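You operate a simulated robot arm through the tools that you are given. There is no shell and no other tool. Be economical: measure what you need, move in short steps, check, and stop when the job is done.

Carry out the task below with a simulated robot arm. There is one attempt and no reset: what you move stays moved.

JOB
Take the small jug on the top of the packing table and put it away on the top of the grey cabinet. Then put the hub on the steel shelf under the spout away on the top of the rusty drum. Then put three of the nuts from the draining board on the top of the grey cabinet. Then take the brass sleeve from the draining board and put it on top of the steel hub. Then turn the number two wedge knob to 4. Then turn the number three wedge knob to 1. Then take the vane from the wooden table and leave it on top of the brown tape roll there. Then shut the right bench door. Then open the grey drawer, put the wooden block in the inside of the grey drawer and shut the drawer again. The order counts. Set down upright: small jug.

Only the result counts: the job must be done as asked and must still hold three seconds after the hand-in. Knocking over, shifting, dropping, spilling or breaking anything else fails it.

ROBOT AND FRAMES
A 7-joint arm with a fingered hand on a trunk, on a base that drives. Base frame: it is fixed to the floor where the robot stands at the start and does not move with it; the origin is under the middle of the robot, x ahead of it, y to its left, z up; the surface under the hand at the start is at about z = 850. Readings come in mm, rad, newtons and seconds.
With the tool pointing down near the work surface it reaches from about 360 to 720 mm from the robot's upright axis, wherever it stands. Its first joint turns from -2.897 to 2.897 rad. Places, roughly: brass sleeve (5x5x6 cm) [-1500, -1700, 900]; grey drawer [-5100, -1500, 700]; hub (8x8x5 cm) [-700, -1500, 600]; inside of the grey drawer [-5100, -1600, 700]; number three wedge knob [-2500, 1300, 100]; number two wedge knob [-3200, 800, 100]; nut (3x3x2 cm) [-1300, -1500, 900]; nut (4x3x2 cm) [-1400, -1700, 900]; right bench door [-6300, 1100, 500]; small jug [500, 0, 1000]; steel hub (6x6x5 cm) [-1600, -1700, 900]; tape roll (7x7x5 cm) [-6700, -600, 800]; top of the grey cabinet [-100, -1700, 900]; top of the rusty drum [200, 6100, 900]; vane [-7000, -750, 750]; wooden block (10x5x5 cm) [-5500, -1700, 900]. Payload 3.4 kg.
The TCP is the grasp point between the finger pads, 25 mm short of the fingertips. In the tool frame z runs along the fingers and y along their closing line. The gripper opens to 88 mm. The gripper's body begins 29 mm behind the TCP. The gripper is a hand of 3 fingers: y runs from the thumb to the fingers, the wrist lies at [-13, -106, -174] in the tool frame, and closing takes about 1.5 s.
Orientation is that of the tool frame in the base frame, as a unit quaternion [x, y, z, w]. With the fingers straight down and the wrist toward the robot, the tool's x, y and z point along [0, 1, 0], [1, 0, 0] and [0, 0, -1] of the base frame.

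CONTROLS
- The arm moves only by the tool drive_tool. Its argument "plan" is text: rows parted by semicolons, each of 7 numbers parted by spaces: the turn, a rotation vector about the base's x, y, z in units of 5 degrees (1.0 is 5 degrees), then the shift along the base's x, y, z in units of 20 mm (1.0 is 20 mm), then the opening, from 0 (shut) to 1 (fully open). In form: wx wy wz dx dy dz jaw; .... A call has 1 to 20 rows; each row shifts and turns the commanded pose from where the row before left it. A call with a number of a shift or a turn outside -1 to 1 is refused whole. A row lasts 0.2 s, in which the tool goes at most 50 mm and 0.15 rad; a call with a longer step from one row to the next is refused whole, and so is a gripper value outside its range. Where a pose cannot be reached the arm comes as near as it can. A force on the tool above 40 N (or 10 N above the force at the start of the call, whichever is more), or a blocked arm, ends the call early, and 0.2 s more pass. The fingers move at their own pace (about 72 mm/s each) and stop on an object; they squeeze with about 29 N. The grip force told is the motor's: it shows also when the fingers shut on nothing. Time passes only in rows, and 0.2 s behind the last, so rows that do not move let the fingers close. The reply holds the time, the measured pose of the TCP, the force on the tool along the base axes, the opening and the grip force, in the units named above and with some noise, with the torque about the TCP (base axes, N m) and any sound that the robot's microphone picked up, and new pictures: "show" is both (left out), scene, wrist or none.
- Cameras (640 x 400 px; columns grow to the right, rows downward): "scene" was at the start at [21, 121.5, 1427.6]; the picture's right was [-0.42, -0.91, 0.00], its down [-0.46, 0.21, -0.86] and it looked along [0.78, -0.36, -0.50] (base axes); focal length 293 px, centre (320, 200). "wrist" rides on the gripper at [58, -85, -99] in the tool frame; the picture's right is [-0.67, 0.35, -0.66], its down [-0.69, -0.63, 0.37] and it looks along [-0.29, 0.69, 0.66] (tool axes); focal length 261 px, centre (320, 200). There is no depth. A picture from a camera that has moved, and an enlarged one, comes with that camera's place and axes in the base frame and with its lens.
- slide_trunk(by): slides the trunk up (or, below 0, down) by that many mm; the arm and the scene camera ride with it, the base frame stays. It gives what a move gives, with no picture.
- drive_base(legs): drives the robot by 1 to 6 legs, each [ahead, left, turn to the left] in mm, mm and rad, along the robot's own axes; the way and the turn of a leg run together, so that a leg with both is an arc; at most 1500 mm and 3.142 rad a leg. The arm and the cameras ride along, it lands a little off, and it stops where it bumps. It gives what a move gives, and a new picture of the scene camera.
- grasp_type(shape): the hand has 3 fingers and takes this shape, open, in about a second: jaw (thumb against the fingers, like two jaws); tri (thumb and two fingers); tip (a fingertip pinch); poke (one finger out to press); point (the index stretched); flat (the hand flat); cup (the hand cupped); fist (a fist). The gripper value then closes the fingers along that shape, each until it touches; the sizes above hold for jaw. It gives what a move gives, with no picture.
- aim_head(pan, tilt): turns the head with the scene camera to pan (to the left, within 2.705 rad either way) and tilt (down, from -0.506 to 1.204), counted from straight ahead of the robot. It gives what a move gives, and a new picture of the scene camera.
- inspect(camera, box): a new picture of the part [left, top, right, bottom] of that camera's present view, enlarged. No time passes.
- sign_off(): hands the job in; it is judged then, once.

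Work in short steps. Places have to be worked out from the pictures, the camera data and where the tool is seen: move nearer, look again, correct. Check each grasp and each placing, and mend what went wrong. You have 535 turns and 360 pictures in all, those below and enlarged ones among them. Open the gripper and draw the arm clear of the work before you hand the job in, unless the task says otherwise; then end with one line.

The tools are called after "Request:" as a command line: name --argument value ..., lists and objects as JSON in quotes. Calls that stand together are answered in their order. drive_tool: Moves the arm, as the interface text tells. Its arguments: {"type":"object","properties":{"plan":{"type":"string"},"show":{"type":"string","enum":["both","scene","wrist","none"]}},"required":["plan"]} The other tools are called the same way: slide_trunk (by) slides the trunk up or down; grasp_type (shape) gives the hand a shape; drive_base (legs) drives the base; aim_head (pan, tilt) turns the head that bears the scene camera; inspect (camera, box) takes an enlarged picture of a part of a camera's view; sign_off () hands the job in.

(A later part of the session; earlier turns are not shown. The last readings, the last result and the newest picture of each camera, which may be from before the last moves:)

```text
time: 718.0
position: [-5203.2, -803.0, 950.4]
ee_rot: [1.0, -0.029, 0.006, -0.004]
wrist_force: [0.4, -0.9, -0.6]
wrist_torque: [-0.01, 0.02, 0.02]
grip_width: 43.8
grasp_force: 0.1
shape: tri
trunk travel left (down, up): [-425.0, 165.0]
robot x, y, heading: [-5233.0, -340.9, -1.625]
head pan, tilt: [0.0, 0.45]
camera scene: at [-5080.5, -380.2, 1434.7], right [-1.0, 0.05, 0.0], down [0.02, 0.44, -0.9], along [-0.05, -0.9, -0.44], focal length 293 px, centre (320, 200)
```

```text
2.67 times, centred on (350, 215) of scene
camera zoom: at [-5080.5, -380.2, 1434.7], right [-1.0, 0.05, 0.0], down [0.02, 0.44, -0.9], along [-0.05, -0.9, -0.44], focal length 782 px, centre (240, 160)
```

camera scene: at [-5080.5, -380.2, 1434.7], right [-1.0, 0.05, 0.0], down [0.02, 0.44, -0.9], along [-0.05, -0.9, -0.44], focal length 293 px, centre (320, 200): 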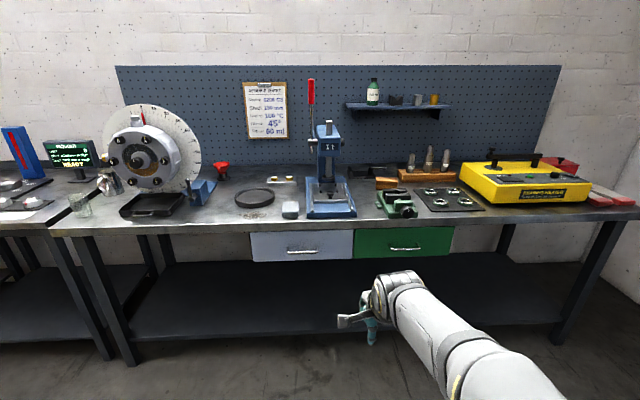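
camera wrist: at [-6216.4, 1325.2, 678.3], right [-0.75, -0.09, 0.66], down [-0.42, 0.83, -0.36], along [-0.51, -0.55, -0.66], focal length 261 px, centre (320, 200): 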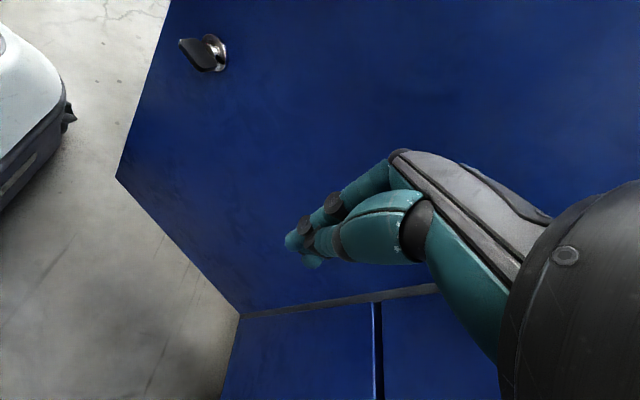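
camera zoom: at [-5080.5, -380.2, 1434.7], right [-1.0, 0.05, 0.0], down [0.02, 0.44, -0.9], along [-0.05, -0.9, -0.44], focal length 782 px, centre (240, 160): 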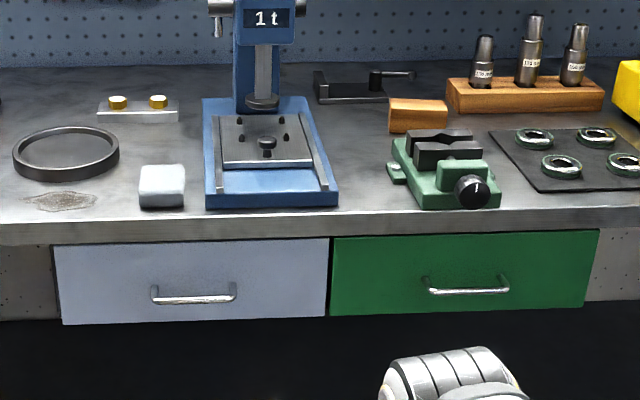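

The grey drawer's handle is near (-5066, -1290, ~765). The wooden block is on the bench near (-5455, -1600). I drive in front of the drawer.

Request:
drive_base --legs '[[300, 150, 0.05]]'

Request:
aim_head --pan 0.0 --tilt 0.75

```text
time: 720.2
position: [-5043.5, -1108.2, 950.9]
ee_rot: [1.0, -0.006, 0.006, -0.004]
wrist_force: [0.3, -0.4, -0.4]
wrist_torque: [-0.02, -0.02, 0.0]
grip_width: 43.8
grasp_force: 0.1
shape: tri
trunk travel left (down, up): [-425.0, 165.0]
robot x, y, heading: [-5097.1, -647.5, -1.58]
head pan, tilt: [0.0, 0.45]
camera scene: at [-4941.7, -679.1, 1434.8], right [-1.0, 0.01, 0.0], down [0.0, 0.44, -0.9], along [-0.01, -0.9, -0.44], focal length 293 px, centre (320, 200)
```

scene: 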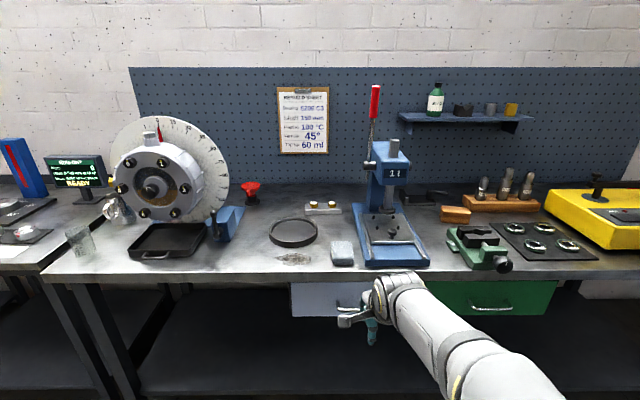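

```text
time: 721.0
position: [-5045.5, -1106.8, 951.3]
ee_rot: [1.0, -0.006, 0.006, -0.003]
wrist_force: [-0.7, 0.5, -0.2]
wrist_torque: [-0.01, -0.02, 0.01]
grip_width: 43.8
grasp_force: 0.0
shape: tri
trunk travel left (down, up): [-425.0, 165.0]
robot x, y, heading: [-5099.2, -645.5, -1.577]
head pan, tilt: [0.0, 0.75]
camera scene: at [-4941.7, -670.0, 1408.4], right [-1.0, 0.01, 0.0], down [0.01, 0.68, -0.73], along [-0.01, -0.73, -0.68], focal length 293 px, centre (320, 200)
```

scene: 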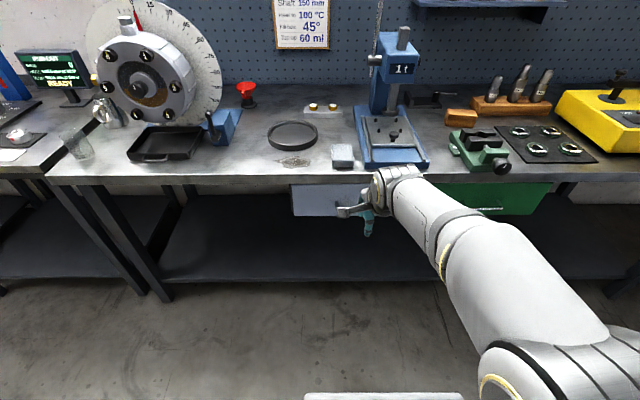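

The handle is at about (-5064, -1353, 729), below the bench lip (z≈837, y≈-1346). I tilt the hand 45° and move to a pre-grasp in front of it.

Request:
drive_tool --plan "-1 0 0 -0.1 -1 -0.85 0.6;-1 0 0 -0.1 -1 -0.85 0.6;-1 0 0 -0.1 -1 -0.85 0.6;-1 0 0 -0.1 -1 -0.85 0.6;-1 0 0 -0.1 -1 -0.85 0.6;-1 0 0 -0.1 -1 -0.85 0.6;-1 0 0 -0.1 -1 -0.85 0.6;-1 0 0 -0.1 -1 -0.85 0.6;-1 0 0 -0.1 -0.8 -0.85 0.6;0 0 0 0 0 0 0.6" --show "both"

```text
time: 723.2
position: [-5065.8, -1247.4, 833.2]
ee_rot: [0.954, -0.015, -0.001, 0.299]
wrist_force: [-0.2, -0.2, 0.2]
wrist_torque: [0.0, 0.03, -0.03]
grip_width: 52.4
grasp_force: 0.0
shape: tri
out of reach, approached as far as the arm can: row 3, 4, 8, 9
trunk travel left (down, up): [-425.0, 165.0]
robot x, y, heading: [-5098.8, -647.4, -1.58]
head pan, tilt: [0.0, 0.75]
camera scene: at [-4941.5, -669.9, 1408.3], right [-1.0, 0.01, 0.0], down [0.01, 0.68, -0.73], along [-0.01, -0.73, -0.68], focal length 293 px, centre (320, 200)
camera wrist: at [-5004.4, -1120.6, 866.4], right [-0.67, 0.11, 0.73], down [-0.67, 0.33, -0.66], along [-0.31, -0.94, -0.15], focal length 261 px, centre (320, 200)
```

scene: 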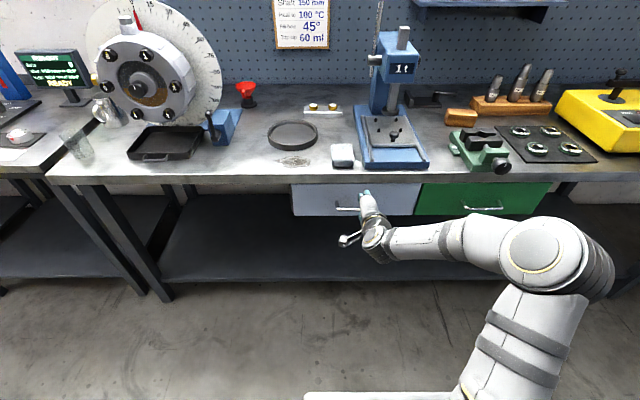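
wrist: 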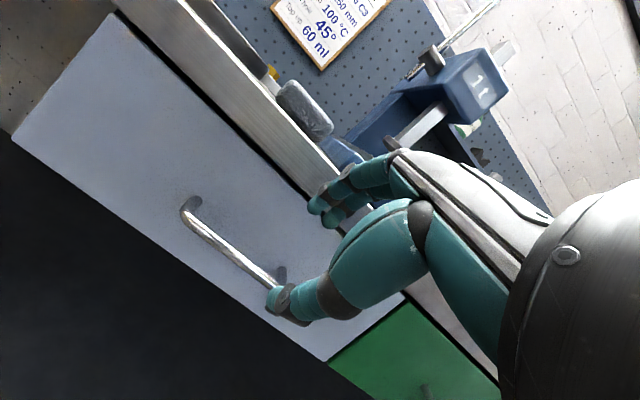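

The bar is confirmed near (-5063, -1358, 729), and the hand is tilted about 35°. I tilt a bit more while lowering toward it.

Request:
drive_tool --plan "-0.7 0 0 0.1 -0.7 -0.8 0.6;-0.7 0 0 0 -0.7 -0.8 0.6;-0.6 0 0 0 -0.6 -0.8 0.6;0 0 0 0 0 0 0.6" --show "wrist"

```text
time: 724.2
position: [-5063.4, -1251.2, 834.3]
ee_rot: [0.952, -0.012, 0.0, 0.305]
wrist_force: [0.1, -0.4, 0.0]
wrist_torque: [0.0, -0.02, 0.0]
grip_width: 52.7
grasp_force: 0.1
shape: tri
out of reach, approached as far as the arm can: row 1, 2, 3
trunk travel left (down, up): [-425.0, 165.0]
robot x, y, heading: [-5101.2, -643.1, -1.577]
head pan, tilt: [0.0, 0.75]
camera wrist: at [-5003.0, -1124.2, 866.4], right [-0.67, 0.11, 0.73], down [-0.68, 0.31, -0.67], along [-0.3, -0.94, -0.14], focal length 261 px, centre (320, 200)
```

wrist: 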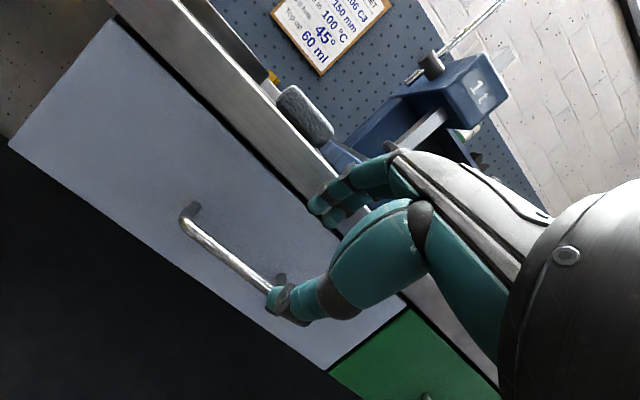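

The arm is at a joint limit, so I use the trunk: lower it 90 mm, then move forward with the arm.

Request:
slide_trunk --by -80

Request:
drive_tool --plan "0 0 0 0 -0.5 0.3 0.6;0 0 0 0 -0.5 0.3 0.6;0 0 0 0 0 0 0.6" --show "wrist"

```text
time: 725.3
position: [-5063.0, -1250.5, 753.7]
ee_rot: [0.952, -0.011, -0.001, 0.305]
wrist_force: [-0.9, -0.8, -0.5]
wrist_torque: [0.0, -0.02, 0.03]
grip_width: 52.6
grasp_force: 0.1
shape: tri
trunk travel left (down, up): [-345.0, 245.0]
robot x, y, heading: [-5097.0, -645.4, -1.581]
head pan, tilt: [0.0, 0.75]
```

```text
time: 726.1
position: [-5063.8, -1271.5, 767.8]
ee_rot: [0.952, -0.011, -0.001, 0.304]
wrist_force: [0.3, -0.1, 0.5]
wrist_torque: [0.04, 0.02, -0.01]
grip_width: 52.4
grasp_force: 0.0
shape: tri
trunk travel left (down, up): [-345.0, 245.0]
robot x, y, heading: [-5098.0, -650.1, -1.577]
head pan, tilt: [0.0, 0.75]
camera wrist: at [-5003.3, -1144.6, 799.3], right [-0.67, 0.11, 0.73], down [-0.68, 0.32, -0.67], along [-0.3, -0.94, -0.14], focal length 261 px, centre (320, 200)
```

wrist: 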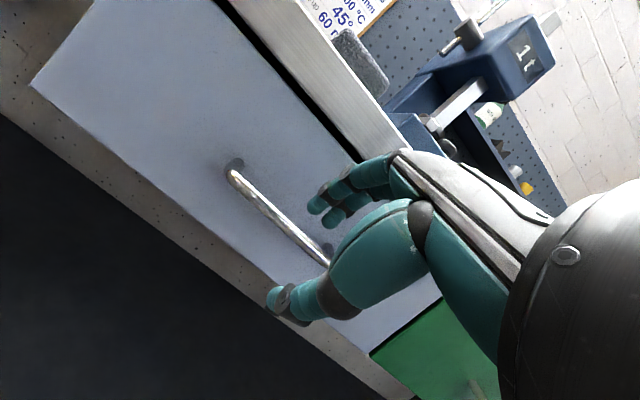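

The bar lies ahead and below. I first shift along the hand's closing axis, trying a little more tilt, then approach along the fingers.

Request:
drive_tool --plan "-0.5 0 0 0 -0.7 0.4 0.6;-0.5 0 0 0 -0.7 0.4 0.6;-0.5 0 0 0 -0.6 0.4 0.6;0 0 0 0 0 0 0.6" --show "wrist"

```text
time: 727.1
position: [-5056.0, -1281.4, 805.7]
ee_rot: [0.935, -0.012, 0.0, 0.356]
wrist_force: [-0.1, -0.3, -0.5]
wrist_torque: [0.05, 0.01, 0.01]
grip_width: 52.4
grasp_force: 0.0
shape: tri
out of reach, approached as far as the arm can: row 2, 3
trunk travel left (down, up): [-345.0, 245.0]
robot x, y, heading: [-5097.4, -648.7, -1.582]
head pan, tilt: [0.0, 0.75]
camera wrist: at [-4995.1, -1152.1, 824.1], right [-0.67, 0.19, 0.72], down [-0.67, 0.24, -0.7], along [-0.31, -0.95, -0.04], focal length 261 px, centre (320, 200)
```

wrist: 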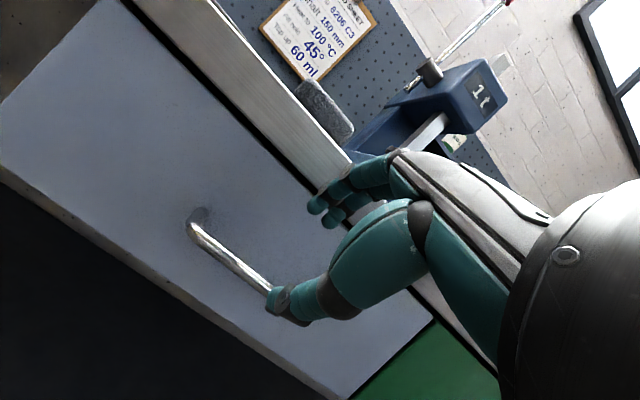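

The elbow is too bent for this tilt. I back the base 140 mm so the arm works more extended, then reach forward.

Request:
drive_base --legs '[[-140, 0, 0]]'

Request:
drive_tool --plan "0 0 0 0 -0.9 -0.3 0.6;0 0 0 0 -0.9 -0.3 0.6;0 0 0 0 -0.9 -0.3 0.6;0 0 0 0 -0.9 -0.3 0.6;0 0 0 0 -0.9 0 0.6;0 0 0 -0.3 -0.9 0 0.6;0 0 0 0 -0.9 0 0.6;0 0 0 0 0 0 0.6" --show "wrist"

```text
time: 728.5
position: [-5053.7, -1141.3, 805.6]
ee_rot: [0.935, -0.011, 0.0, 0.355]
wrist_force: [0.1, 0.5, 0.0]
wrist_torque: [-0.05, 0.0, -0.01]
grip_width: 52.6
grasp_force: 0.1
shape: tri
trunk travel left (down, up): [-345.0, 245.0]
robot x, y, heading: [-5100.0, -508.6, -1.578]
head pan, tilt: [0.0, 0.75]
camera scene: at [-4940.5, -529.8, 1328.4], right [-1.0, 0.01, 0.0], down [0.0, 0.68, -0.73], along [-0.01, -0.73, -0.68], focal length 293 px, centre (320, 200)
```

scene: 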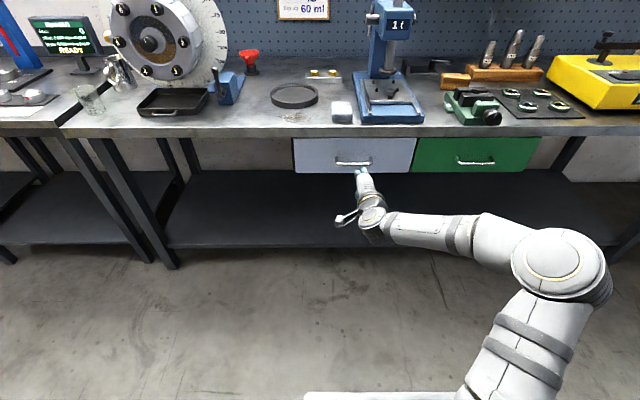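

```text
time: 730.3
position: [-5067.1, -1268.7, 791.1]
ee_rot: [0.935, -0.011, 0.0, 0.355]
wrist_force: [0.8, 0.3, -0.6]
wrist_torque: [0.03, 0.01, 0.0]
grip_width: 52.4
grasp_force: 0.0
shape: tri
out of reach, approached as far as the arm can: row 2
trunk travel left (down, up): [-345.0, 245.0]
robot x, y, heading: [-5099.2, -508.3, -1.575]
head pan, tilt: [0.0, 0.75]
camera wrist: at [-5006.9, -1139.4, 810.5], right [-0.67, 0.19, 0.72], down [-0.68, 0.24, -0.7], along [-0.3, -0.95, -0.04], focal length 261 px, centre (320, 200)
```

wrist: 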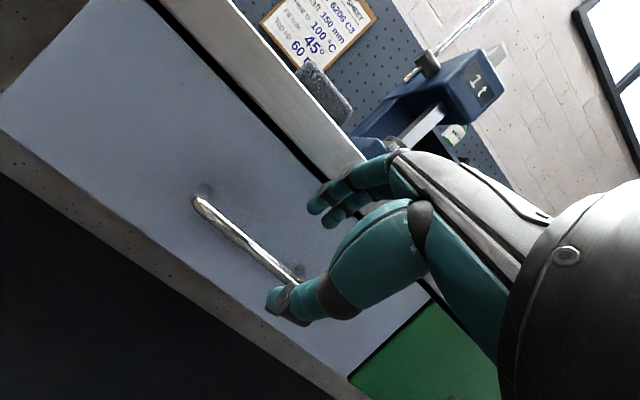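

Request:
drive_tool --plan "0 0 0 0.1 -1 0.9 0.6;0 0 0 0 -0.66 -0.75 0.6;0 0 0 0 -0.66 -0.75 0.6;0 0 0 0 -0.66 -0.75 0.6;0 0 0 0 0 0 0.6" --show "wrist"

Request:
inspect --camera "wrist" --box '[200, 130, 380, 330]'

```text
time: 731.5
position: [-5064.9, -1329.8, 765.6]
ee_rot: [0.935, -0.011, 0.0, 0.354]
wrist_force: [0.1, -0.4, 0.4]
wrist_torque: [0.02, 0.02, -0.02]
grip_width: 52.5
grasp_force: 0.2
shape: tri
trunk travel left (down, up): [-345.0, 245.0]
robot x, y, heading: [-5098.7, -508.3, -1.578]
head pan, tilt: [0.0, 0.75]
camera wrist: at [-5004.3, -1199.3, 784.3], right [-0.67, 0.19, 0.72], down [-0.68, 0.24, -0.7], along [-0.3, -0.95, -0.04], focal length 261 px, centre (320, 200)
```

wrist: 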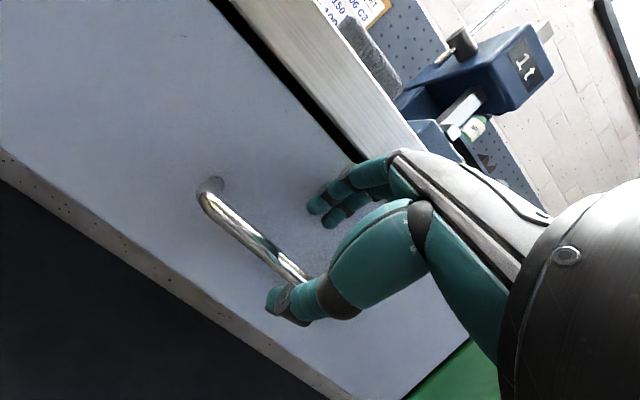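

```text
2.00 times, centred on (290, 230) of wrist
camera zoom: at [-5004.3, -1199.3, 784.3], right [-0.67, 0.19, 0.72], down [-0.68, 0.24, -0.7], along [-0.3, -0.95, -0.04], focal length 521 px, centre (380, 140)
```

zoom: 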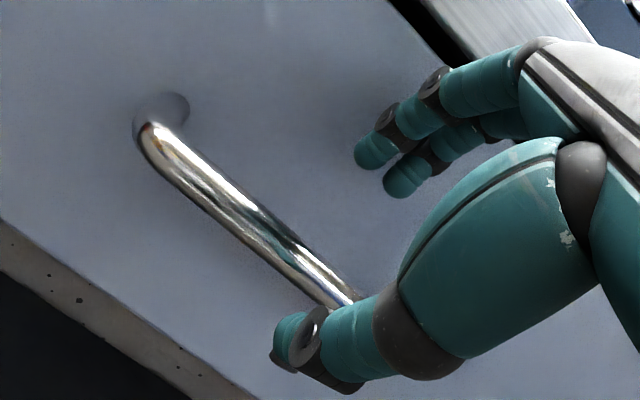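

The bar is 43 mm ahead and nearly centred. I advance 33 mm and close.

Request:
drive_tool --plan "0 0 0 0 -0.45 -0.7 0.6;0 0 0 0 -0.45 -0.7 0.6;0 0 0 0 0 0 0.5;0 0 0 0 0 0 0.4;0 0 0 0 0 0 0.3;0 0 0 0 0 0 0.2;0 0 0 0 0 0 0.1;0 0 0 0 0 0 0;0 0 0 0 0 0 0" --show "wrist"

```text
time: 733.5
position: [-5061.9, -1333.3, 739.8]
ee_rot: [0.935, -0.012, -0.001, 0.354]
wrist_force: [-0.5, -5.2, -4.2]
wrist_torque: [-0.04, -0.02, 0.03]
grip_width: 5.1
grasp_force: 29.3
shape: tri
out of reach, approached as far as the arm can: row 1, 2
trunk travel left (down, up): [-345.0, 245.0]
robot x, y, heading: [-5095.3, -507.6, -1.579]
head pan, tilt: [0.0, 0.75]
camera wrist: at [-5001.4, -1202.9, 758.5], right [-0.67, 0.19, 0.72], down [-0.68, 0.24, -0.7], along [-0.3, -0.95, -0.04], focal length 261 px, centre (320, 200)
```

wrist: 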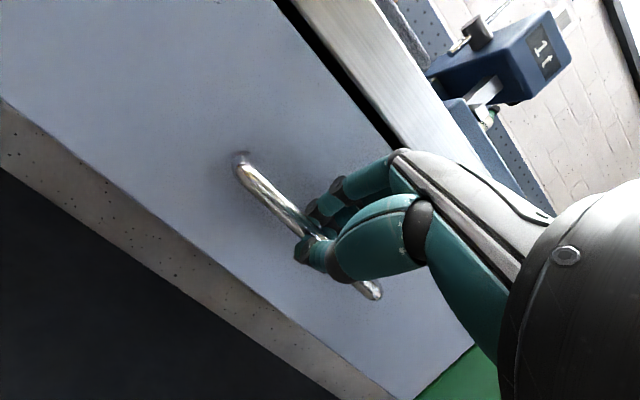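

The bar is gripped. The arm is near full stretch, so I pull the drawer open by driving the base back.

Request:
drive_base --legs '[[-100, 0, 0]]'

```text
time: 734.6
position: [-5061.0, -1234.9, 740.2]
ee_rot: [0.935, -0.011, 0.0, 0.354]
wrist_force: [-2.7, 0.7, -10.9]
wrist_torque: [0.13, -0.02, -0.01]
grip_width: 4.5
grasp_force: 28.3
shape: tri
trunk travel left (down, up): [-345.0, 245.0]
robot x, y, heading: [-5096.9, -408.8, -1.575]
head pan, tilt: [0.0, 0.75]
camera scene: at [-4940.0, -432.5, 1328.3], right [-1.0, 0.01, 0.0], down [0.0, 0.68, -0.73], along [-0.01, -0.73, -0.68], focal length 293 px, centre (320, 200)
```

scene: 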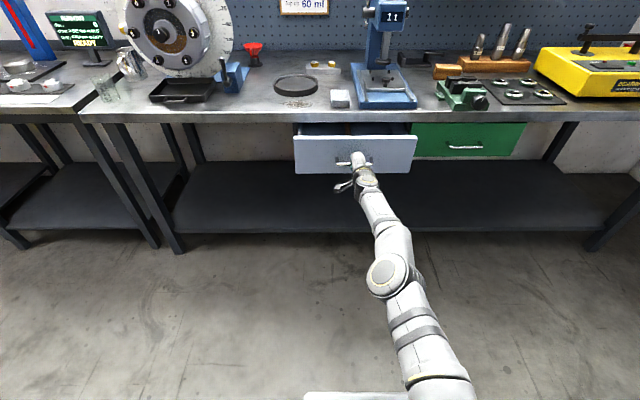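

The drawer is opening. I pull another 130 mm.

Request:
drive_base --legs '[[-130, 0, 0]]'

Request:
inspect --camera "scene" --box '[270, 60, 450, 180]'

```text
time: 735.9
position: [-5061.1, -1103.6, 739.6]
ee_rot: [0.935, -0.011, 0.0, 0.354]
wrist_force: [-3.0, 1.1, -12.6]
wrist_torque: [0.11, -0.05, -0.03]
grip_width: 4.8
grasp_force: 29.0
shape: tri
trunk travel left (down, up): [-345.0, 245.0]
robot x, y, heading: [-5095.3, -278.5, -1.584]
head pan, tilt: [0.0, 0.75]
camera scene: at [-4939.1, -302.5, 1328.3], right [-1.0, 0.01, 0.0], down [0.01, 0.68, -0.73], along [-0.01, -0.73, -0.68], focal length 293 px, centre (320, 200)
```

scene: 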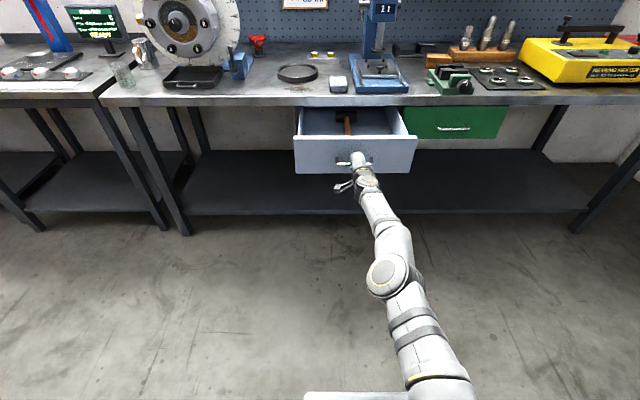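

```text
3.33 times, centred on (360, 120) of scene
camera zoom: at [-4939.1, -302.5, 1328.3], right [-1.0, 0.01, 0.0], down [0.01, 0.68, -0.73], along [-0.01, -0.73, -0.68], focal length 977 px, centre (187, 467)
```

zoom: 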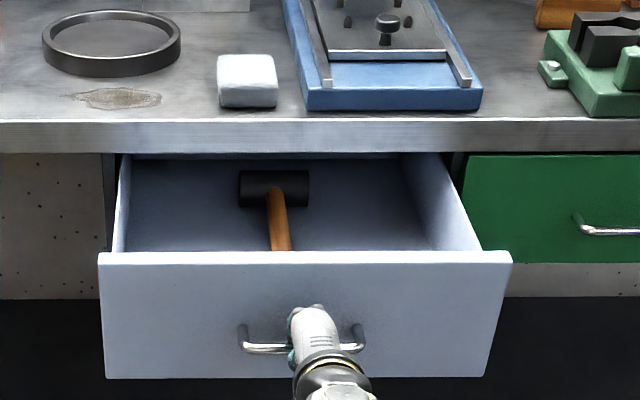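

The drawer is open about 230 mm, with a mallet inside and free space on both sides. I open the hand and back off.

Request:
drive_tool --plan "0 0 0 0 0 0 0.3;0 0 0 0 0 0 0.6;0 0 0 0 0 0 0.85;0 0 0 0 0 0 0.85;0 0 0 0 0 0 0.85" --show "wrist"

Request:
drive_base --legs '[[-120, 0, 0]]'

```text
time: 737.1
position: [-5059.0, -1103.0, 741.7]
ee_rot: [0.935, -0.011, 0.0, 0.354]
wrist_force: [0.4, 0.1, -0.5]
wrist_torque: [-0.04, 0.0, 0.0]
grip_width: 74.8
grasp_force: 0.1
shape: tri
trunk travel left (down, up): [-345.0, 245.0]
robot x, y, heading: [-5094.2, -273.7, -1.581]
head pan, tilt: [0.0, 0.75]
camera wrist: at [-5000.7, -973.3, 759.6], right [-0.67, 0.19, 0.72], down [-0.68, 0.24, -0.7], along [-0.31, -0.95, -0.04], focal length 261 px, centre (320, 200)
```

wrist: 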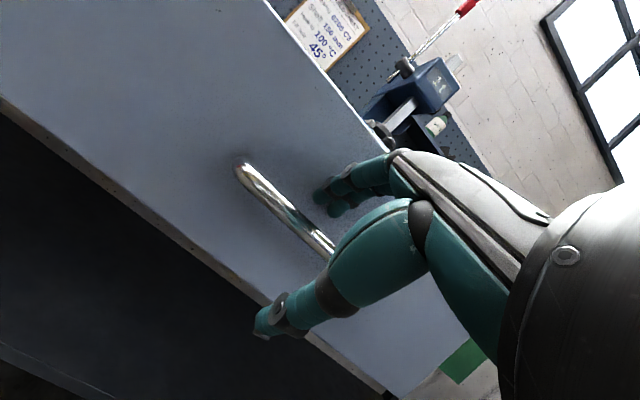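

```text
time: 738.3
position: [-5062.0, -983.0, 740.7]
ee_rot: [0.935, -0.013, -0.001, 0.355]
wrist_force: [-0.4, 0.2, -0.2]
wrist_torque: [0.07, 0.02, 0.02]
grip_width: 74.7
grasp_force: 0.0
shape: tri
trunk travel left (down, up): [-345.0, 245.0]
robot x, y, heading: [-5098.1, -154.2, -1.587]
head pan, tilt: [0.0, 0.75]
camera scene: at [-4937.8, -180.4, 1328.4], right [-1.0, 0.01, 0.0], down [0.01, 0.68, -0.73], along [-0.01, -0.73, -0.68], focal length 293 px, centre (320, 200)
```

scene: 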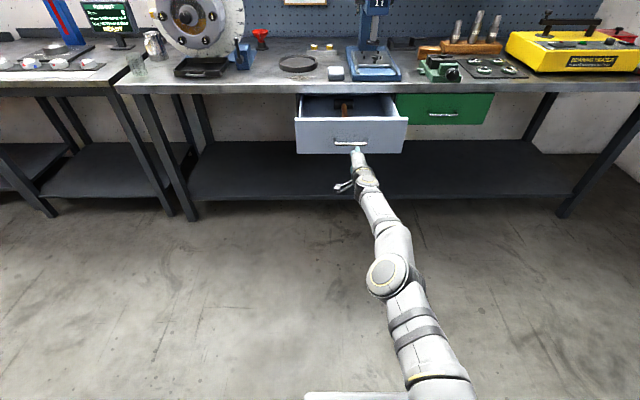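

I bring the arm back: untilt while retracting and rising.

Request:
drive_tool --plan "0.9 0 0 0 1 0.3 0.8;0.9 0 0 0 1 0.3 0.8;0.9 0 0 0 1 0.3 0.8;0.9 0 0 0 1 0.3 0.8;0.9 0 0 0 1 0.5 0.8;0.9 0 0 0 1 0.5 0.8;0.9 0 0 0 1 0.5 0.8;0.9 0 0 0 1 0.5 0.8;0.9 0 0 0 1 0.5 0.8;0.2 0 0 0 1 0.5 0.8;0 0 0 0 1 0.5 0.8;0 0 0 0 0 0 0.8" --show "scene"

```text
time: 740.9
position: [-5062.4, -760.9, 834.1]
ee_rot: [1.0, -0.011, -0.005, -0.001]
wrist_force: [0.2, 0.7, 0.3]
wrist_torque: [-0.01, 0.03, 0.02]
grip_width: 70.5
grasp_force: 0.1
shape: tri
trunk travel left (down, up): [-345.0, 245.0]
robot x, y, heading: [-5093.4, -157.3, -1.576]
head pan, tilt: [0.0, 0.75]
camera scene: at [-4937.7, -180.0, 1328.3], right [-1.0, 0.01, 0.0], down [0.01, 0.68, -0.73], along [-0.01, -0.73, -0.68], focal length 293 px, centre (320, 200)
```

scene: 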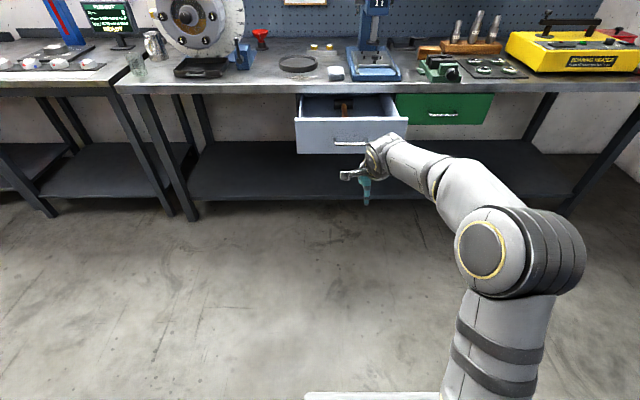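

Good posture. I raise the trunk and hand, then drive over to the wooden block, staying high over the bench items.

Request:
slide_trunk --by 160

Request:
drive_tool --plan "0 0 0 0 0.3 1 0.8;0 0 0 0 0.3 1 0.8;0 0 0 0 0.3 1 0.8;0 0 0 0 0.3 1 0.8;0 0 0 0 0 0 0.8" --show "none"

Request:
drive_base --legs '[[0, -400, 0], [700, 0, 0]]'

Request:
drive_tool --plan "0 0 0 0 0 0 0.8" --show "wrist"

```text
time: 742.8
position: [-5060.3, -762.2, 995.2]
ee_rot: [1.0, -0.011, -0.005, 0.0]
wrist_force: [0.0, -1.0, -0.3]
wrist_torque: [0.01, 0.03, 0.0]
grip_width: 70.6
grasp_force: 0.2
shape: tri
trunk travel left (down, up): [-505.0, 85.0]
robot x, y, heading: [-5095.2, -159.2, -1.582]
head pan, tilt: [0.0, 0.75]
```

```text
time: 744.0
position: [-5060.9, -738.3, 1074.4]
ee_rot: [1.0, -0.011, -0.005, -0.001]
wrist_force: [0.6, -0.3, 0.0]
wrist_torque: [0.01, -0.01, 0.01]
grip_width: 70.9
grasp_force: 0.0
shape: tri
trunk travel left (down, up): [-505.0, 85.0]
robot x, y, heading: [-5093.4, -156.8, -1.583]
head pan, tilt: [0.0, 0.75]
```

```text
time: 749.8
position: [-5467.9, -1422.7, 1074.5]
ee_rot: [1.0, -0.012, -0.005, 0.0]
wrist_force: [-0.3, 0.0, 0.0]
wrist_torque: [-0.07, 0.02, -0.03]
grip_width: 70.5
grasp_force: 0.1
shape: tri
trunk travel left (down, up): [-505.0, 85.0]
robot x, y, heading: [-5501.2, -838.7, -1.583]
head pan, tilt: [0.0, 0.75]
camera scene: at [-5344.2, -865.6, 1488.3], right [-1.0, 0.01, 0.0], down [0.01, 0.68, -0.73], along [-0.01, -0.73, -0.68], focal length 293 px, centre (320, 200)
```

scene: 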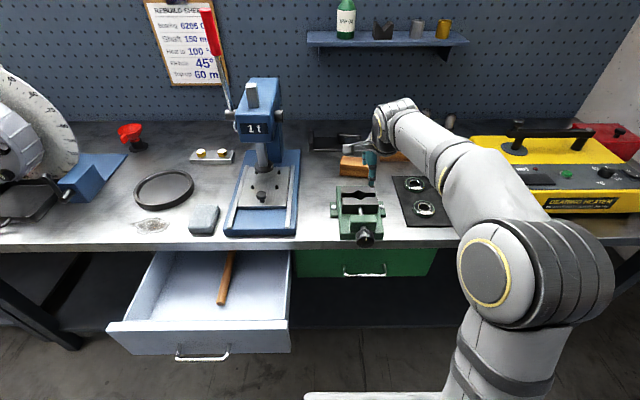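

```text
time: 750.2
position: [-5467.3, -1422.7, 1073.6]
ee_rot: [1.0, -0.012, -0.006, 0.0]
wrist_force: [-0.1, -0.9, -0.1]
wrist_torque: [-0.01, -0.04, -0.01]
grip_width: 70.5
grasp_force: 0.0
shape: tri
trunk travel left (down, up): [-505.0, 85.0]
robot x, y, heading: [-5502.4, -842.3, -1.582]
head pan, tilt: [0.0, 0.75]
camera wrist: at [-5407.1, -1338.7, 1173.6], right [-0.67, -0.33, 0.66], down [-0.67, 0.65, -0.36], along [-0.31, -0.69, -0.66], focal length 261 px, centre (320, 200)
```

wrist: 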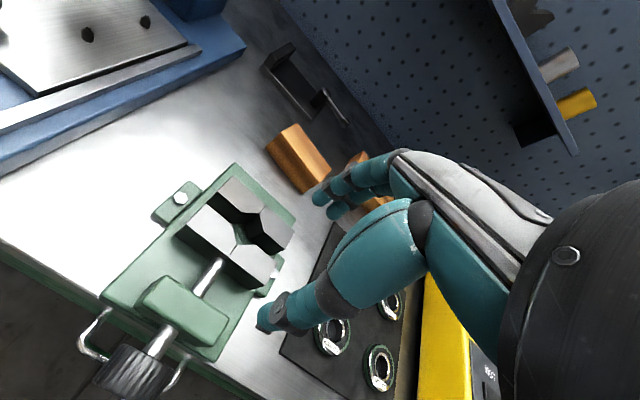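

The block is centred at about (-5466, -1636), its long axis roughly along x, clear of the vise and tool holder. I drive 140 mm ahead.

Request:
drive_base --legs '[[140, 0, 0]]'

Request:
drive_tool --plan "0 0 -0.9 0 -0.4 -0.7 0.85;0 0 -0.9 0 -0.4 -0.7 0.85;0 0 0 0 -0.4 -0.7 0.85;0 0 0 0 -0.4 -0.7 0.85;0 0 0 0 0 0 0.85" --show "wrist"

Request:
inspect --camera "wrist" --box '[180, 140, 360, 300]'

```text
time: 751.5
position: [-5472.5, -1559.9, 1074.6]
ee_rot: [1.0, -0.013, -0.005, 0.0]
wrist_force: [0.3, -0.3, 0.8]
wrist_torque: [0.01, -0.03, 0.04]
grip_width: 70.6
grasp_force: 0.1
shape: tri
trunk travel left (down, up): [-505.0, 85.0]
robot x, y, heading: [-5504.4, -978.2, -1.583]
head pan, tilt: [0.0, 0.75]
camera scene: at [-5345.9, -1001.9, 1488.3], right [-1.0, 0.01, 0.0], down [0.01, 0.68, -0.73], along [-0.01, -0.73, -0.68], focal length 293 px, centre (320, 200)
```

scene: 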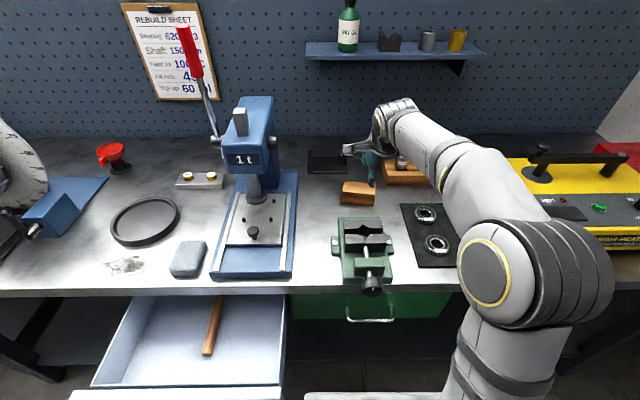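

```text
time: 752.7
position: [-5471.7, -1592.0, 1019.6]
ee_rot: [0.996, -0.092, -0.005, 0.001]
wrist_force: [-1.0, 1.0, -0.4]
wrist_torque: [0.05, -0.01, 0.01]
grip_width: 74.5
grasp_force: 0.1
shape: tri
trunk travel left (down, up): [-505.0, 85.0]
robot x, y, heading: [-5500.3, -976.2, -1.586]
head pan, tilt: [0.0, 0.75]
camera wrist: at [-5397.3, -1516.9, 1118.8], right [-0.72, -0.22, 0.66], down [-0.56, 0.74, -0.36], along [-0.41, -0.63, -0.66], focal length 261 px, centre (320, 200)
```

wrist: 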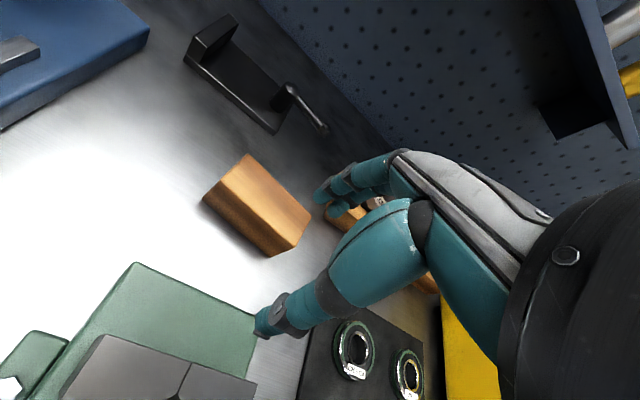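

```text
2.50 times, centred on (270, 220) of wrist
camera zoom: at [-5397.3, -1516.9, 1118.8], right [-0.72, -0.22, 0.66], down [-0.56, 0.74, -0.36], along [-0.41, -0.63, -0.66], focal length 652 px, centre (445, 150)
```

zoom: 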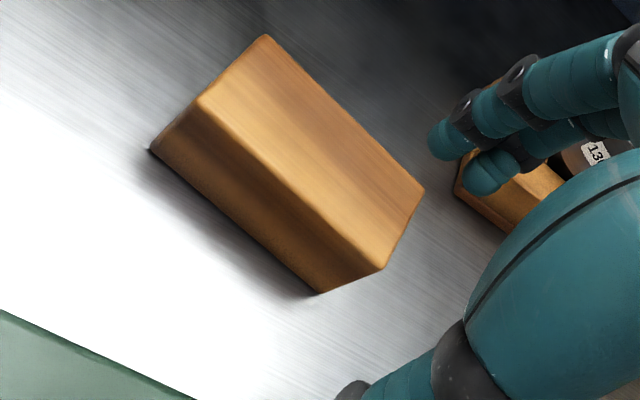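

The block is at about (-5474, -1684) with its top ≈ 895. I move over it.

Request:
drive_tool --plan "0 0 0 0 -0.92 -0.6 0.85;0 0 0 0 -0.92 -0.6 0.85;0 0 0 0 -0.92 -0.6 0.85;0 0 0 0 -0.92 -0.6 0.85;0 0 0 -0.1 -0.92 -0.6 0.85;0 0 0 0 0 0 0.85" --show "wrist"

```text
time: 754.1
position: [-5470.9, -1683.0, 958.5]
ee_rot: [0.996, -0.091, -0.006, -0.001]
wrist_force: [0.5, 0.2, 0.4]
wrist_torque: [0.0, -0.01, 0.02]
grip_width: 74.4
grasp_force: 0.1
shape: tri
trunk travel left (down, up): [-505.0, 85.0]
robot x, y, heading: [-5504.7, -978.0, -1.583]
head pan, tilt: [0.0, 0.75]
camera wrist: at [-5398.2, -1608.9, 1057.2], right [-0.71, -0.22, 0.66], down [-0.56, 0.74, -0.36], along [-0.41, -0.63, -0.66], focal length 261 px, centre (320, 200)
```

wrist: 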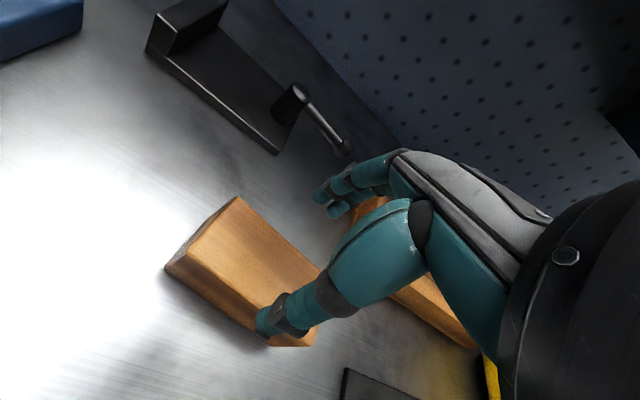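

Aligned. I descend to about 885.

Request:
drive_tool --plan "0 0 0 0.1 0 -0.8 0.85;0 0 0 0 0 -0.8 0.85;0 0 0 0 0 -0.8 0.85;0 0 0 0 0 -0.6 0.85;0 0 0 0 0 -0.5 0.85;0 0 0 0 0 0 0.85" --show "wrist"

```text
time: 755.5
position: [-5471.1, -1681.6, 887.7]
ee_rot: [0.996, -0.093, -0.005, 0.0]
wrist_force: [-0.3, 0.7, 1.4]
wrist_torque: [0.0, -0.02, 0.02]
grip_width: 74.7
grasp_force: 0.1
shape: tri
trunk travel left (down, up): [-505.0, 85.0]
robot x, y, heading: [-5503.1, -975.5, -1.583]
head pan, tilt: [0.0, 0.75]
camera wrist: at [-5397.4, -1608.6, 986.8], right [-0.72, -0.22, 0.66], down [-0.56, 0.74, -0.36], along [-0.41, -0.63, -0.66], focal length 261 px, centre (320, 200)
```

wrist: 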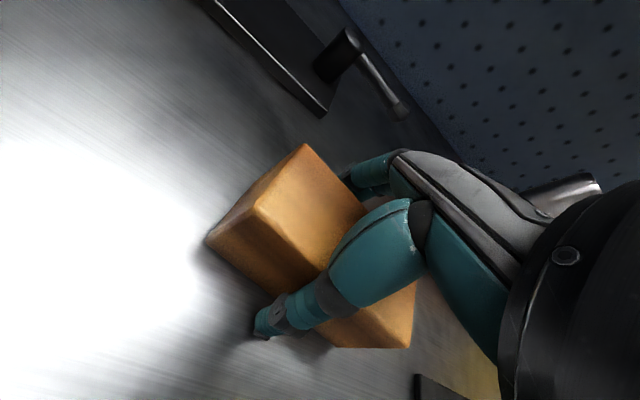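

The block is between thumb and fingers. I close.

Request:
drive_tool --plan "0 0 0 0 0 0 0.7;0 0 0 0 0 0 0.6;0 0 0 0 0 0 0.5;0 0 0 0 0 0 0.4;0 0 0 0 0 0 0.3;0 0 0 0 0 0 0.2;0 0 0 0 0 0 0;0 0 0 0 0 0 0" --show "wrist"

```text
time: 757.3
position: [-5471.1, -1683.4, 887.5]
ee_rot: [0.996, -0.091, -0.005, 0.0]
wrist_force: [-0.8, 0.3, -0.3]
wrist_torque: [0.0, 0.01, -0.01]
grip_width: 43.8
grasp_force: 29.5
shape: tri
trunk travel left (down, up): [-505.0, 85.0]
robot x, y, heading: [-5504.4, -977.8, -1.588]
head pan, tilt: [0.0, 0.75]
camera wrist: at [-5397.4, -1608.9, 986.6], right [-0.71, -0.22, 0.66], down [-0.56, 0.74, -0.36], along [-0.41, -0.63, -0.66], focal length 261 px, centre (320, 200)
```

wrist: 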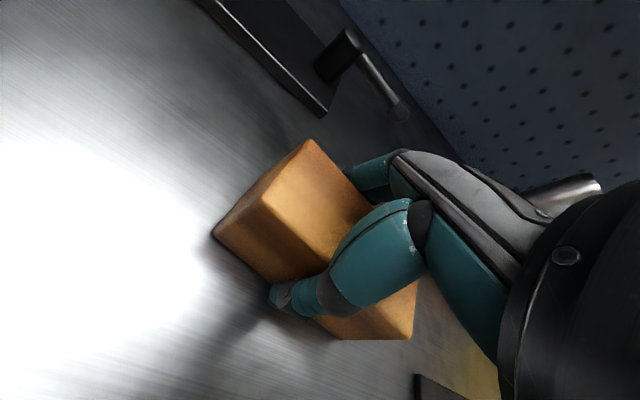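

Gripped. I lift, then retract while rising above the vise.

Request:
drive_tool --plan "0 0 0 0 0 0.5 0;0 0 0 0 0 0.9 0;0 0 0 0 0 0.9 0;0 0 0 0 0.4 1 0;0 0 0 0 0.8 1 0;0 0 0 0 0.8 1 0;0 0 0 0 0.8 1 0;0 0 0 0 0.8 1 0;0 0 0 0 1 1 0;0 0 0 0 1 0.5 0;0 0 0 0 1 0 0;0 0 0 0 1 0 0;0 0 0 0 0 0 0" --show "wrist"

```text
time: 760.1
position: [-5470.6, -1530.9, 1066.3]
ee_rot: [0.996, -0.091, -0.006, 0.001]
wrist_force: [0.1, 0.3, -1.5]
wrist_torque: [-0.04, 0.01, 0.0]
grip_width: 43.8
grasp_force: 28.9
shape: tri
trunk travel left (down, up): [-505.0, 85.0]
robot x, y, heading: [-5502.0, -980.7, -1.579]
head pan, tilt: [0.0, 0.75]
camera wrist: at [-5397.4, -1457.4, 1164.3], right [-0.71, -0.22, 0.66], down [-0.56, 0.74, -0.36], along [-0.41, -0.63, -0.66], focal length 261 px, centre (320, 200)
```

wrist: 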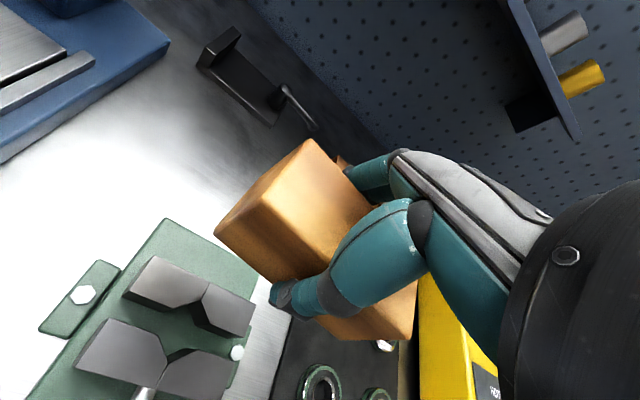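

I back away, then slide left so the block is in front of the open drawer.

Request:
drive_base --legs '[[-330, 0, 0], [0, 310, 0]]'

Request:
aim_head --pan 0.0 --tilt 0.95

```text
time: 764.0
position: [-5152.0, -1200.3, 1065.5]
ee_rot: [0.996, -0.089, -0.004, 0.0]
wrist_force: [-0.7, 0.2, -1.6]
wrist_torque: [-0.01, 0.01, 0.01]
grip_width: 43.4
grasp_force: 29.1
shape: tri
trunk travel left (down, up): [-505.0, 85.0]
robot x, y, heading: [-5189.0, -647.8, -1.576]
head pan, tilt: [0.0, 0.75]
camera scene: at [-5029.6, -669.6, 1488.3], right [-1.0, 0.01, 0.0], down [0.01, 0.68, -0.73], along [-0.01, -0.73, -0.68], focal length 293 px, centre (320, 200)
```

scene: 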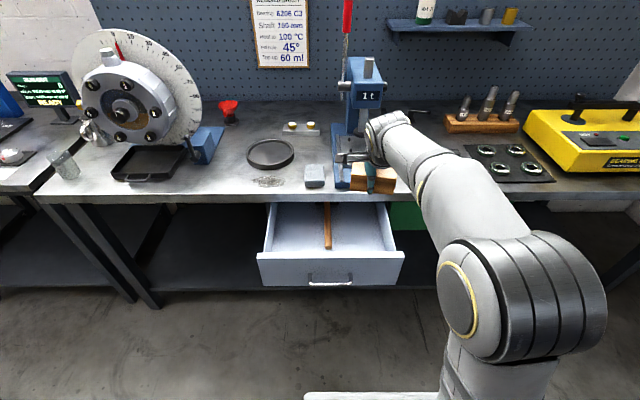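

```text
time: 764.8
position: [-5152.8, -1202.0, 1064.4]
ee_rot: [0.996, -0.089, -0.005, 0.0]
wrist_force: [0.1, 0.1, -1.3]
wrist_torque: [-0.04, -0.02, 0.05]
grip_width: 43.7
grasp_force: 29.7
shape: tri
trunk travel left (down, up): [-505.0, 85.0]
robot x, y, heading: [-5183.9, -645.6, -1.578]
head pan, tilt: [0.0, 0.949]
camera scene: at [-5030.0, -659.4, 1472.9], right [-1.0, 0.01, 0.0], down [0.01, 0.81, -0.58], along [-0.01, -0.58, -0.81], focal length 293 px, centre (320, 200)
```

scene: 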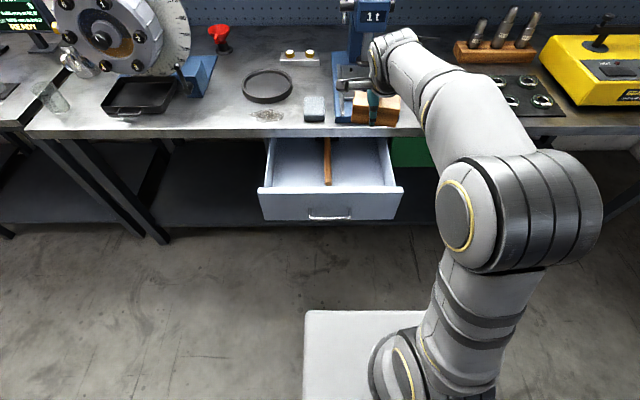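

The drawer interior spans about x -4870…-5250, with its front panel near y -1190, and the mallet handle at x≈-5067. I target (-5165, -1272), align the block with the drawer, and descend.

Request:
drive_tool --plan "0 0 1 -0.2 -0.9 -0.8 0;0 0 0.9 -0.2 -0.9 -0.8 0;0 0 0 -0.2 -0.9 -0.8 0;0 0 0 0 -0.8 -0.8 0;0 0 0 0 0 -1 0;0 0 0 0 0 -1 0;0 0 0 0 0 -1 0;0 0 0 0 0 -1 0;0 0 0 0 0 -1 0;0 0 0 0 0 0 0" --show "both"

```text
time: 767.0
position: [-5167.6, -1270.8, 900.6]
ee_rot: [1.0, -0.006, -0.005, 0.0]
wrist_force: [-0.4, -0.6, -1.9]
wrist_torque: [-0.02, 0.0, 0.0]
grip_width: 43.6
grasp_force: 28.5
shape: tri
trunk travel left (down, up): [-505.0, 85.0]
robot x, y, heading: [-5185.3, -647.7, -1.573]
head pan, tilt: [0.0, 0.949]
camera scene: at [-5030.0, -659.5, 1472.8], right [-1.0, 0.01, 0.0], down [0.01, 0.81, -0.58], along [-0.01, -0.58, -0.81], focal length 293 px, centre (320, 200)
camera wrist: at [-5105.6, -1185.3, 999.0], right [-0.67, -0.34, 0.66], down [-0.68, 0.64, -0.36], along [-0.3, -0.69, -0.66], focal length 261 px, centre (320, 200)
```

scene: 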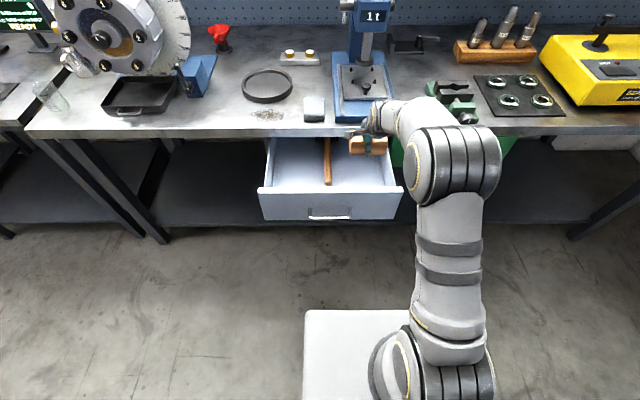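
wrist: 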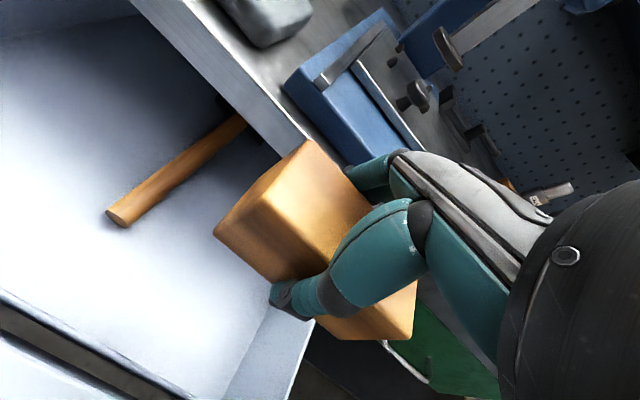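

Margins are good on both sides. I shift 8 mm in +x and descend into the drawer, slowing near the floor.

Request:
drive_tool --plan "0 0 0 0.4 0 -0.9 0;0 0 0 0 0 -0.9 0;0 0 0 0 0 -0.9 0;0 0 0 0 0 -0.9 0;0 0 0 0 0 -0.9 0;0 0 0 0 0 -0.9 0;0 0 0 0 0 0 0" --show "both"

```text
time: 768.6
position: [-5156.6, -1270.6, 794.6]
ee_rot: [1.0, -0.006, -0.005, -0.001]
wrist_force: [-0.2, 0.3, -2.1]
wrist_torque: [-0.03, -0.01, 0.01]
grip_width: 43.8
grasp_force: 29.0
shape: tri
trunk travel left (down, up): [-505.0, 85.0]
robot x, y, heading: [-5189.0, -646.7, -1.579]
head pan, tilt: [0.0, 0.949]
camera scene: at [-5030.0, -659.5, 1472.8], right [-1.0, 0.01, 0.0], down [0.01, 0.81, -0.58], along [-0.01, -0.58, -0.81], focal length 293 px, centre (320, 200)
camera wrist: at [-5096.4, -1185.2, 893.1], right [-0.67, -0.34, 0.66], down [-0.68, 0.64, -0.36], along [-0.3, -0.69, -0.66], focal length 261 px, centre (320, 200)
```

scene: 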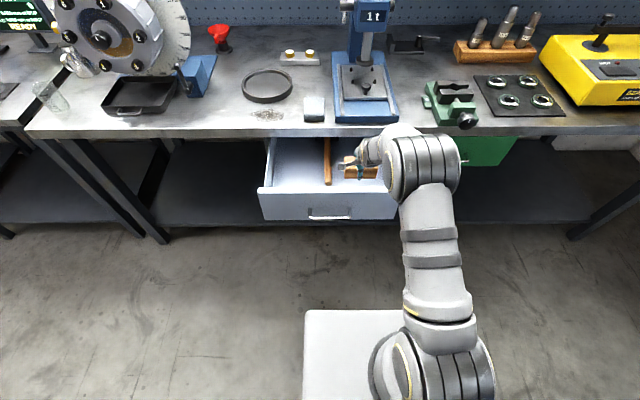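
wrist: 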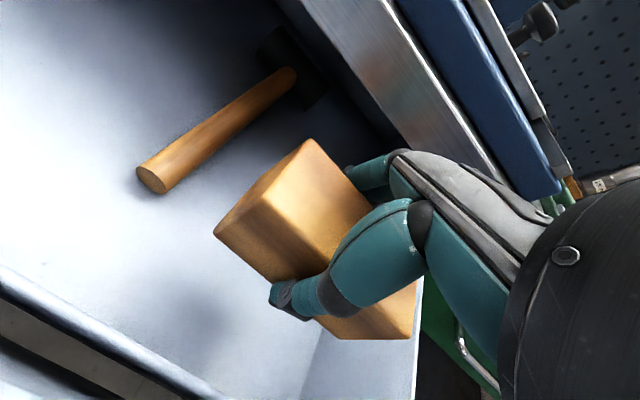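

Request:
drive_tool --plan "0 0 0 0 0 -0.5 0;0 0 0 0 0 -0.5 0;0 0 0 0 0 -0.4 0;0 0 0 0 0 -0.3 0;0 0 0 0 0 0 0" --show "none"

Request:
drive_tool --plan "0 0 0 0 0 -0.25 0;0 0 0 0 0 -0.25 0;0 0 0 0 0 -0.25 0;0 0 0 0 0 0 0" --show "wrist"

```text
time: 769.8
position: [-5157.8, -1270.3, 759.1]
ee_rot: [1.0, -0.007, -0.005, 0.0]
wrist_force: [1.0, 0.0, -1.1]
wrist_torque: [-0.04, -0.02, -0.01]
grip_width: 43.8
grasp_force: 29.4
shape: tri
trunk travel left (down, up): [-505.0, 85.0]
robot x, y, heading: [-5186.5, -646.2, -1.582]
head pan, tilt: [0.0, 0.949]
```

```text
time: 770.8
position: [-5156.9, -1270.7, 743.8]
ee_rot: [1.0, -0.006, -0.005, 0.001]
wrist_force: [-0.6, 0.3, -1.7]
wrist_torque: [-0.03, -0.01, -0.02]
grip_width: 43.3
grasp_force: 29.4
shape: tri
trunk travel left (down, up): [-505.0, 85.0]
robot x, y, heading: [-5186.7, -646.5, -1.583]
head pan, tilt: [0.0, 0.949]
camera wrist: at [-5096.9, -1185.0, 843.2], right [-0.67, -0.34, 0.66], down [-0.68, 0.64, -0.36], along [-0.3, -0.69, -0.66], focal length 261 px, centre (320, 200)
```

wrist: 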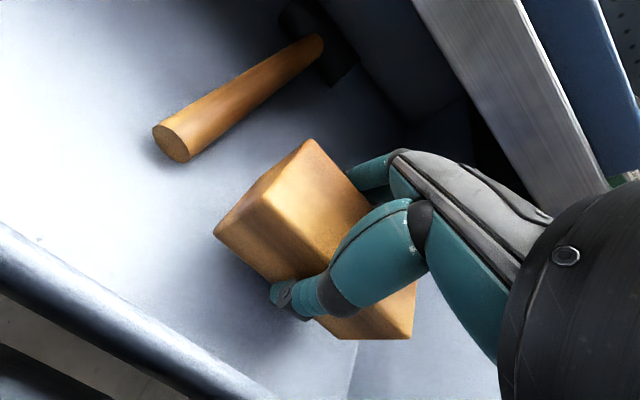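

Request:
drive_tool --plan "0 0 0 0 0 -0.2 0;0 0 0 0 0 -0.2 0;0 0 0 0 0 -0.2 0;0 0 0 0 0 0 0" --show "none"

Request:
drive_tool --plan "0 0 0 0 0 -0.2 0;0 0 0 0 0 -0.2 0;0 0 0 0 0 0 0" --show "none"

```text
time: 771.8
position: [-5157.1, -1270.2, 732.0]
ee_rot: [1.0, -0.006, -0.005, 0.001]
wrist_force: [0.4, 0.1, -0.5]
wrist_torque: [0.0, 0.0, -0.04]
grip_width: 43.6
grasp_force: 29.0
shape: tri
trunk travel left (down, up): [-505.0, 85.0]
robot x, y, heading: [-5189.3, -643.4, -1.578]
head pan, tilt: [0.0, 0.949]
```

```text
time: 772.6
position: [-5157.5, -1270.9, 723.1]
ee_rot: [1.0, -0.006, -0.005, 0.002]
wrist_force: [0.1, -1.0, -1.6]
wrist_torque: [-0.02, -0.02, 0.03]
grip_width: 43.6
grasp_force: 29.1
shape: tri
trunk travel left (down, up): [-505.0, 85.0]
robot x, y, heading: [-5188.4, -649.0, -1.579]
head pan, tilt: [0.0, 0.949]
```

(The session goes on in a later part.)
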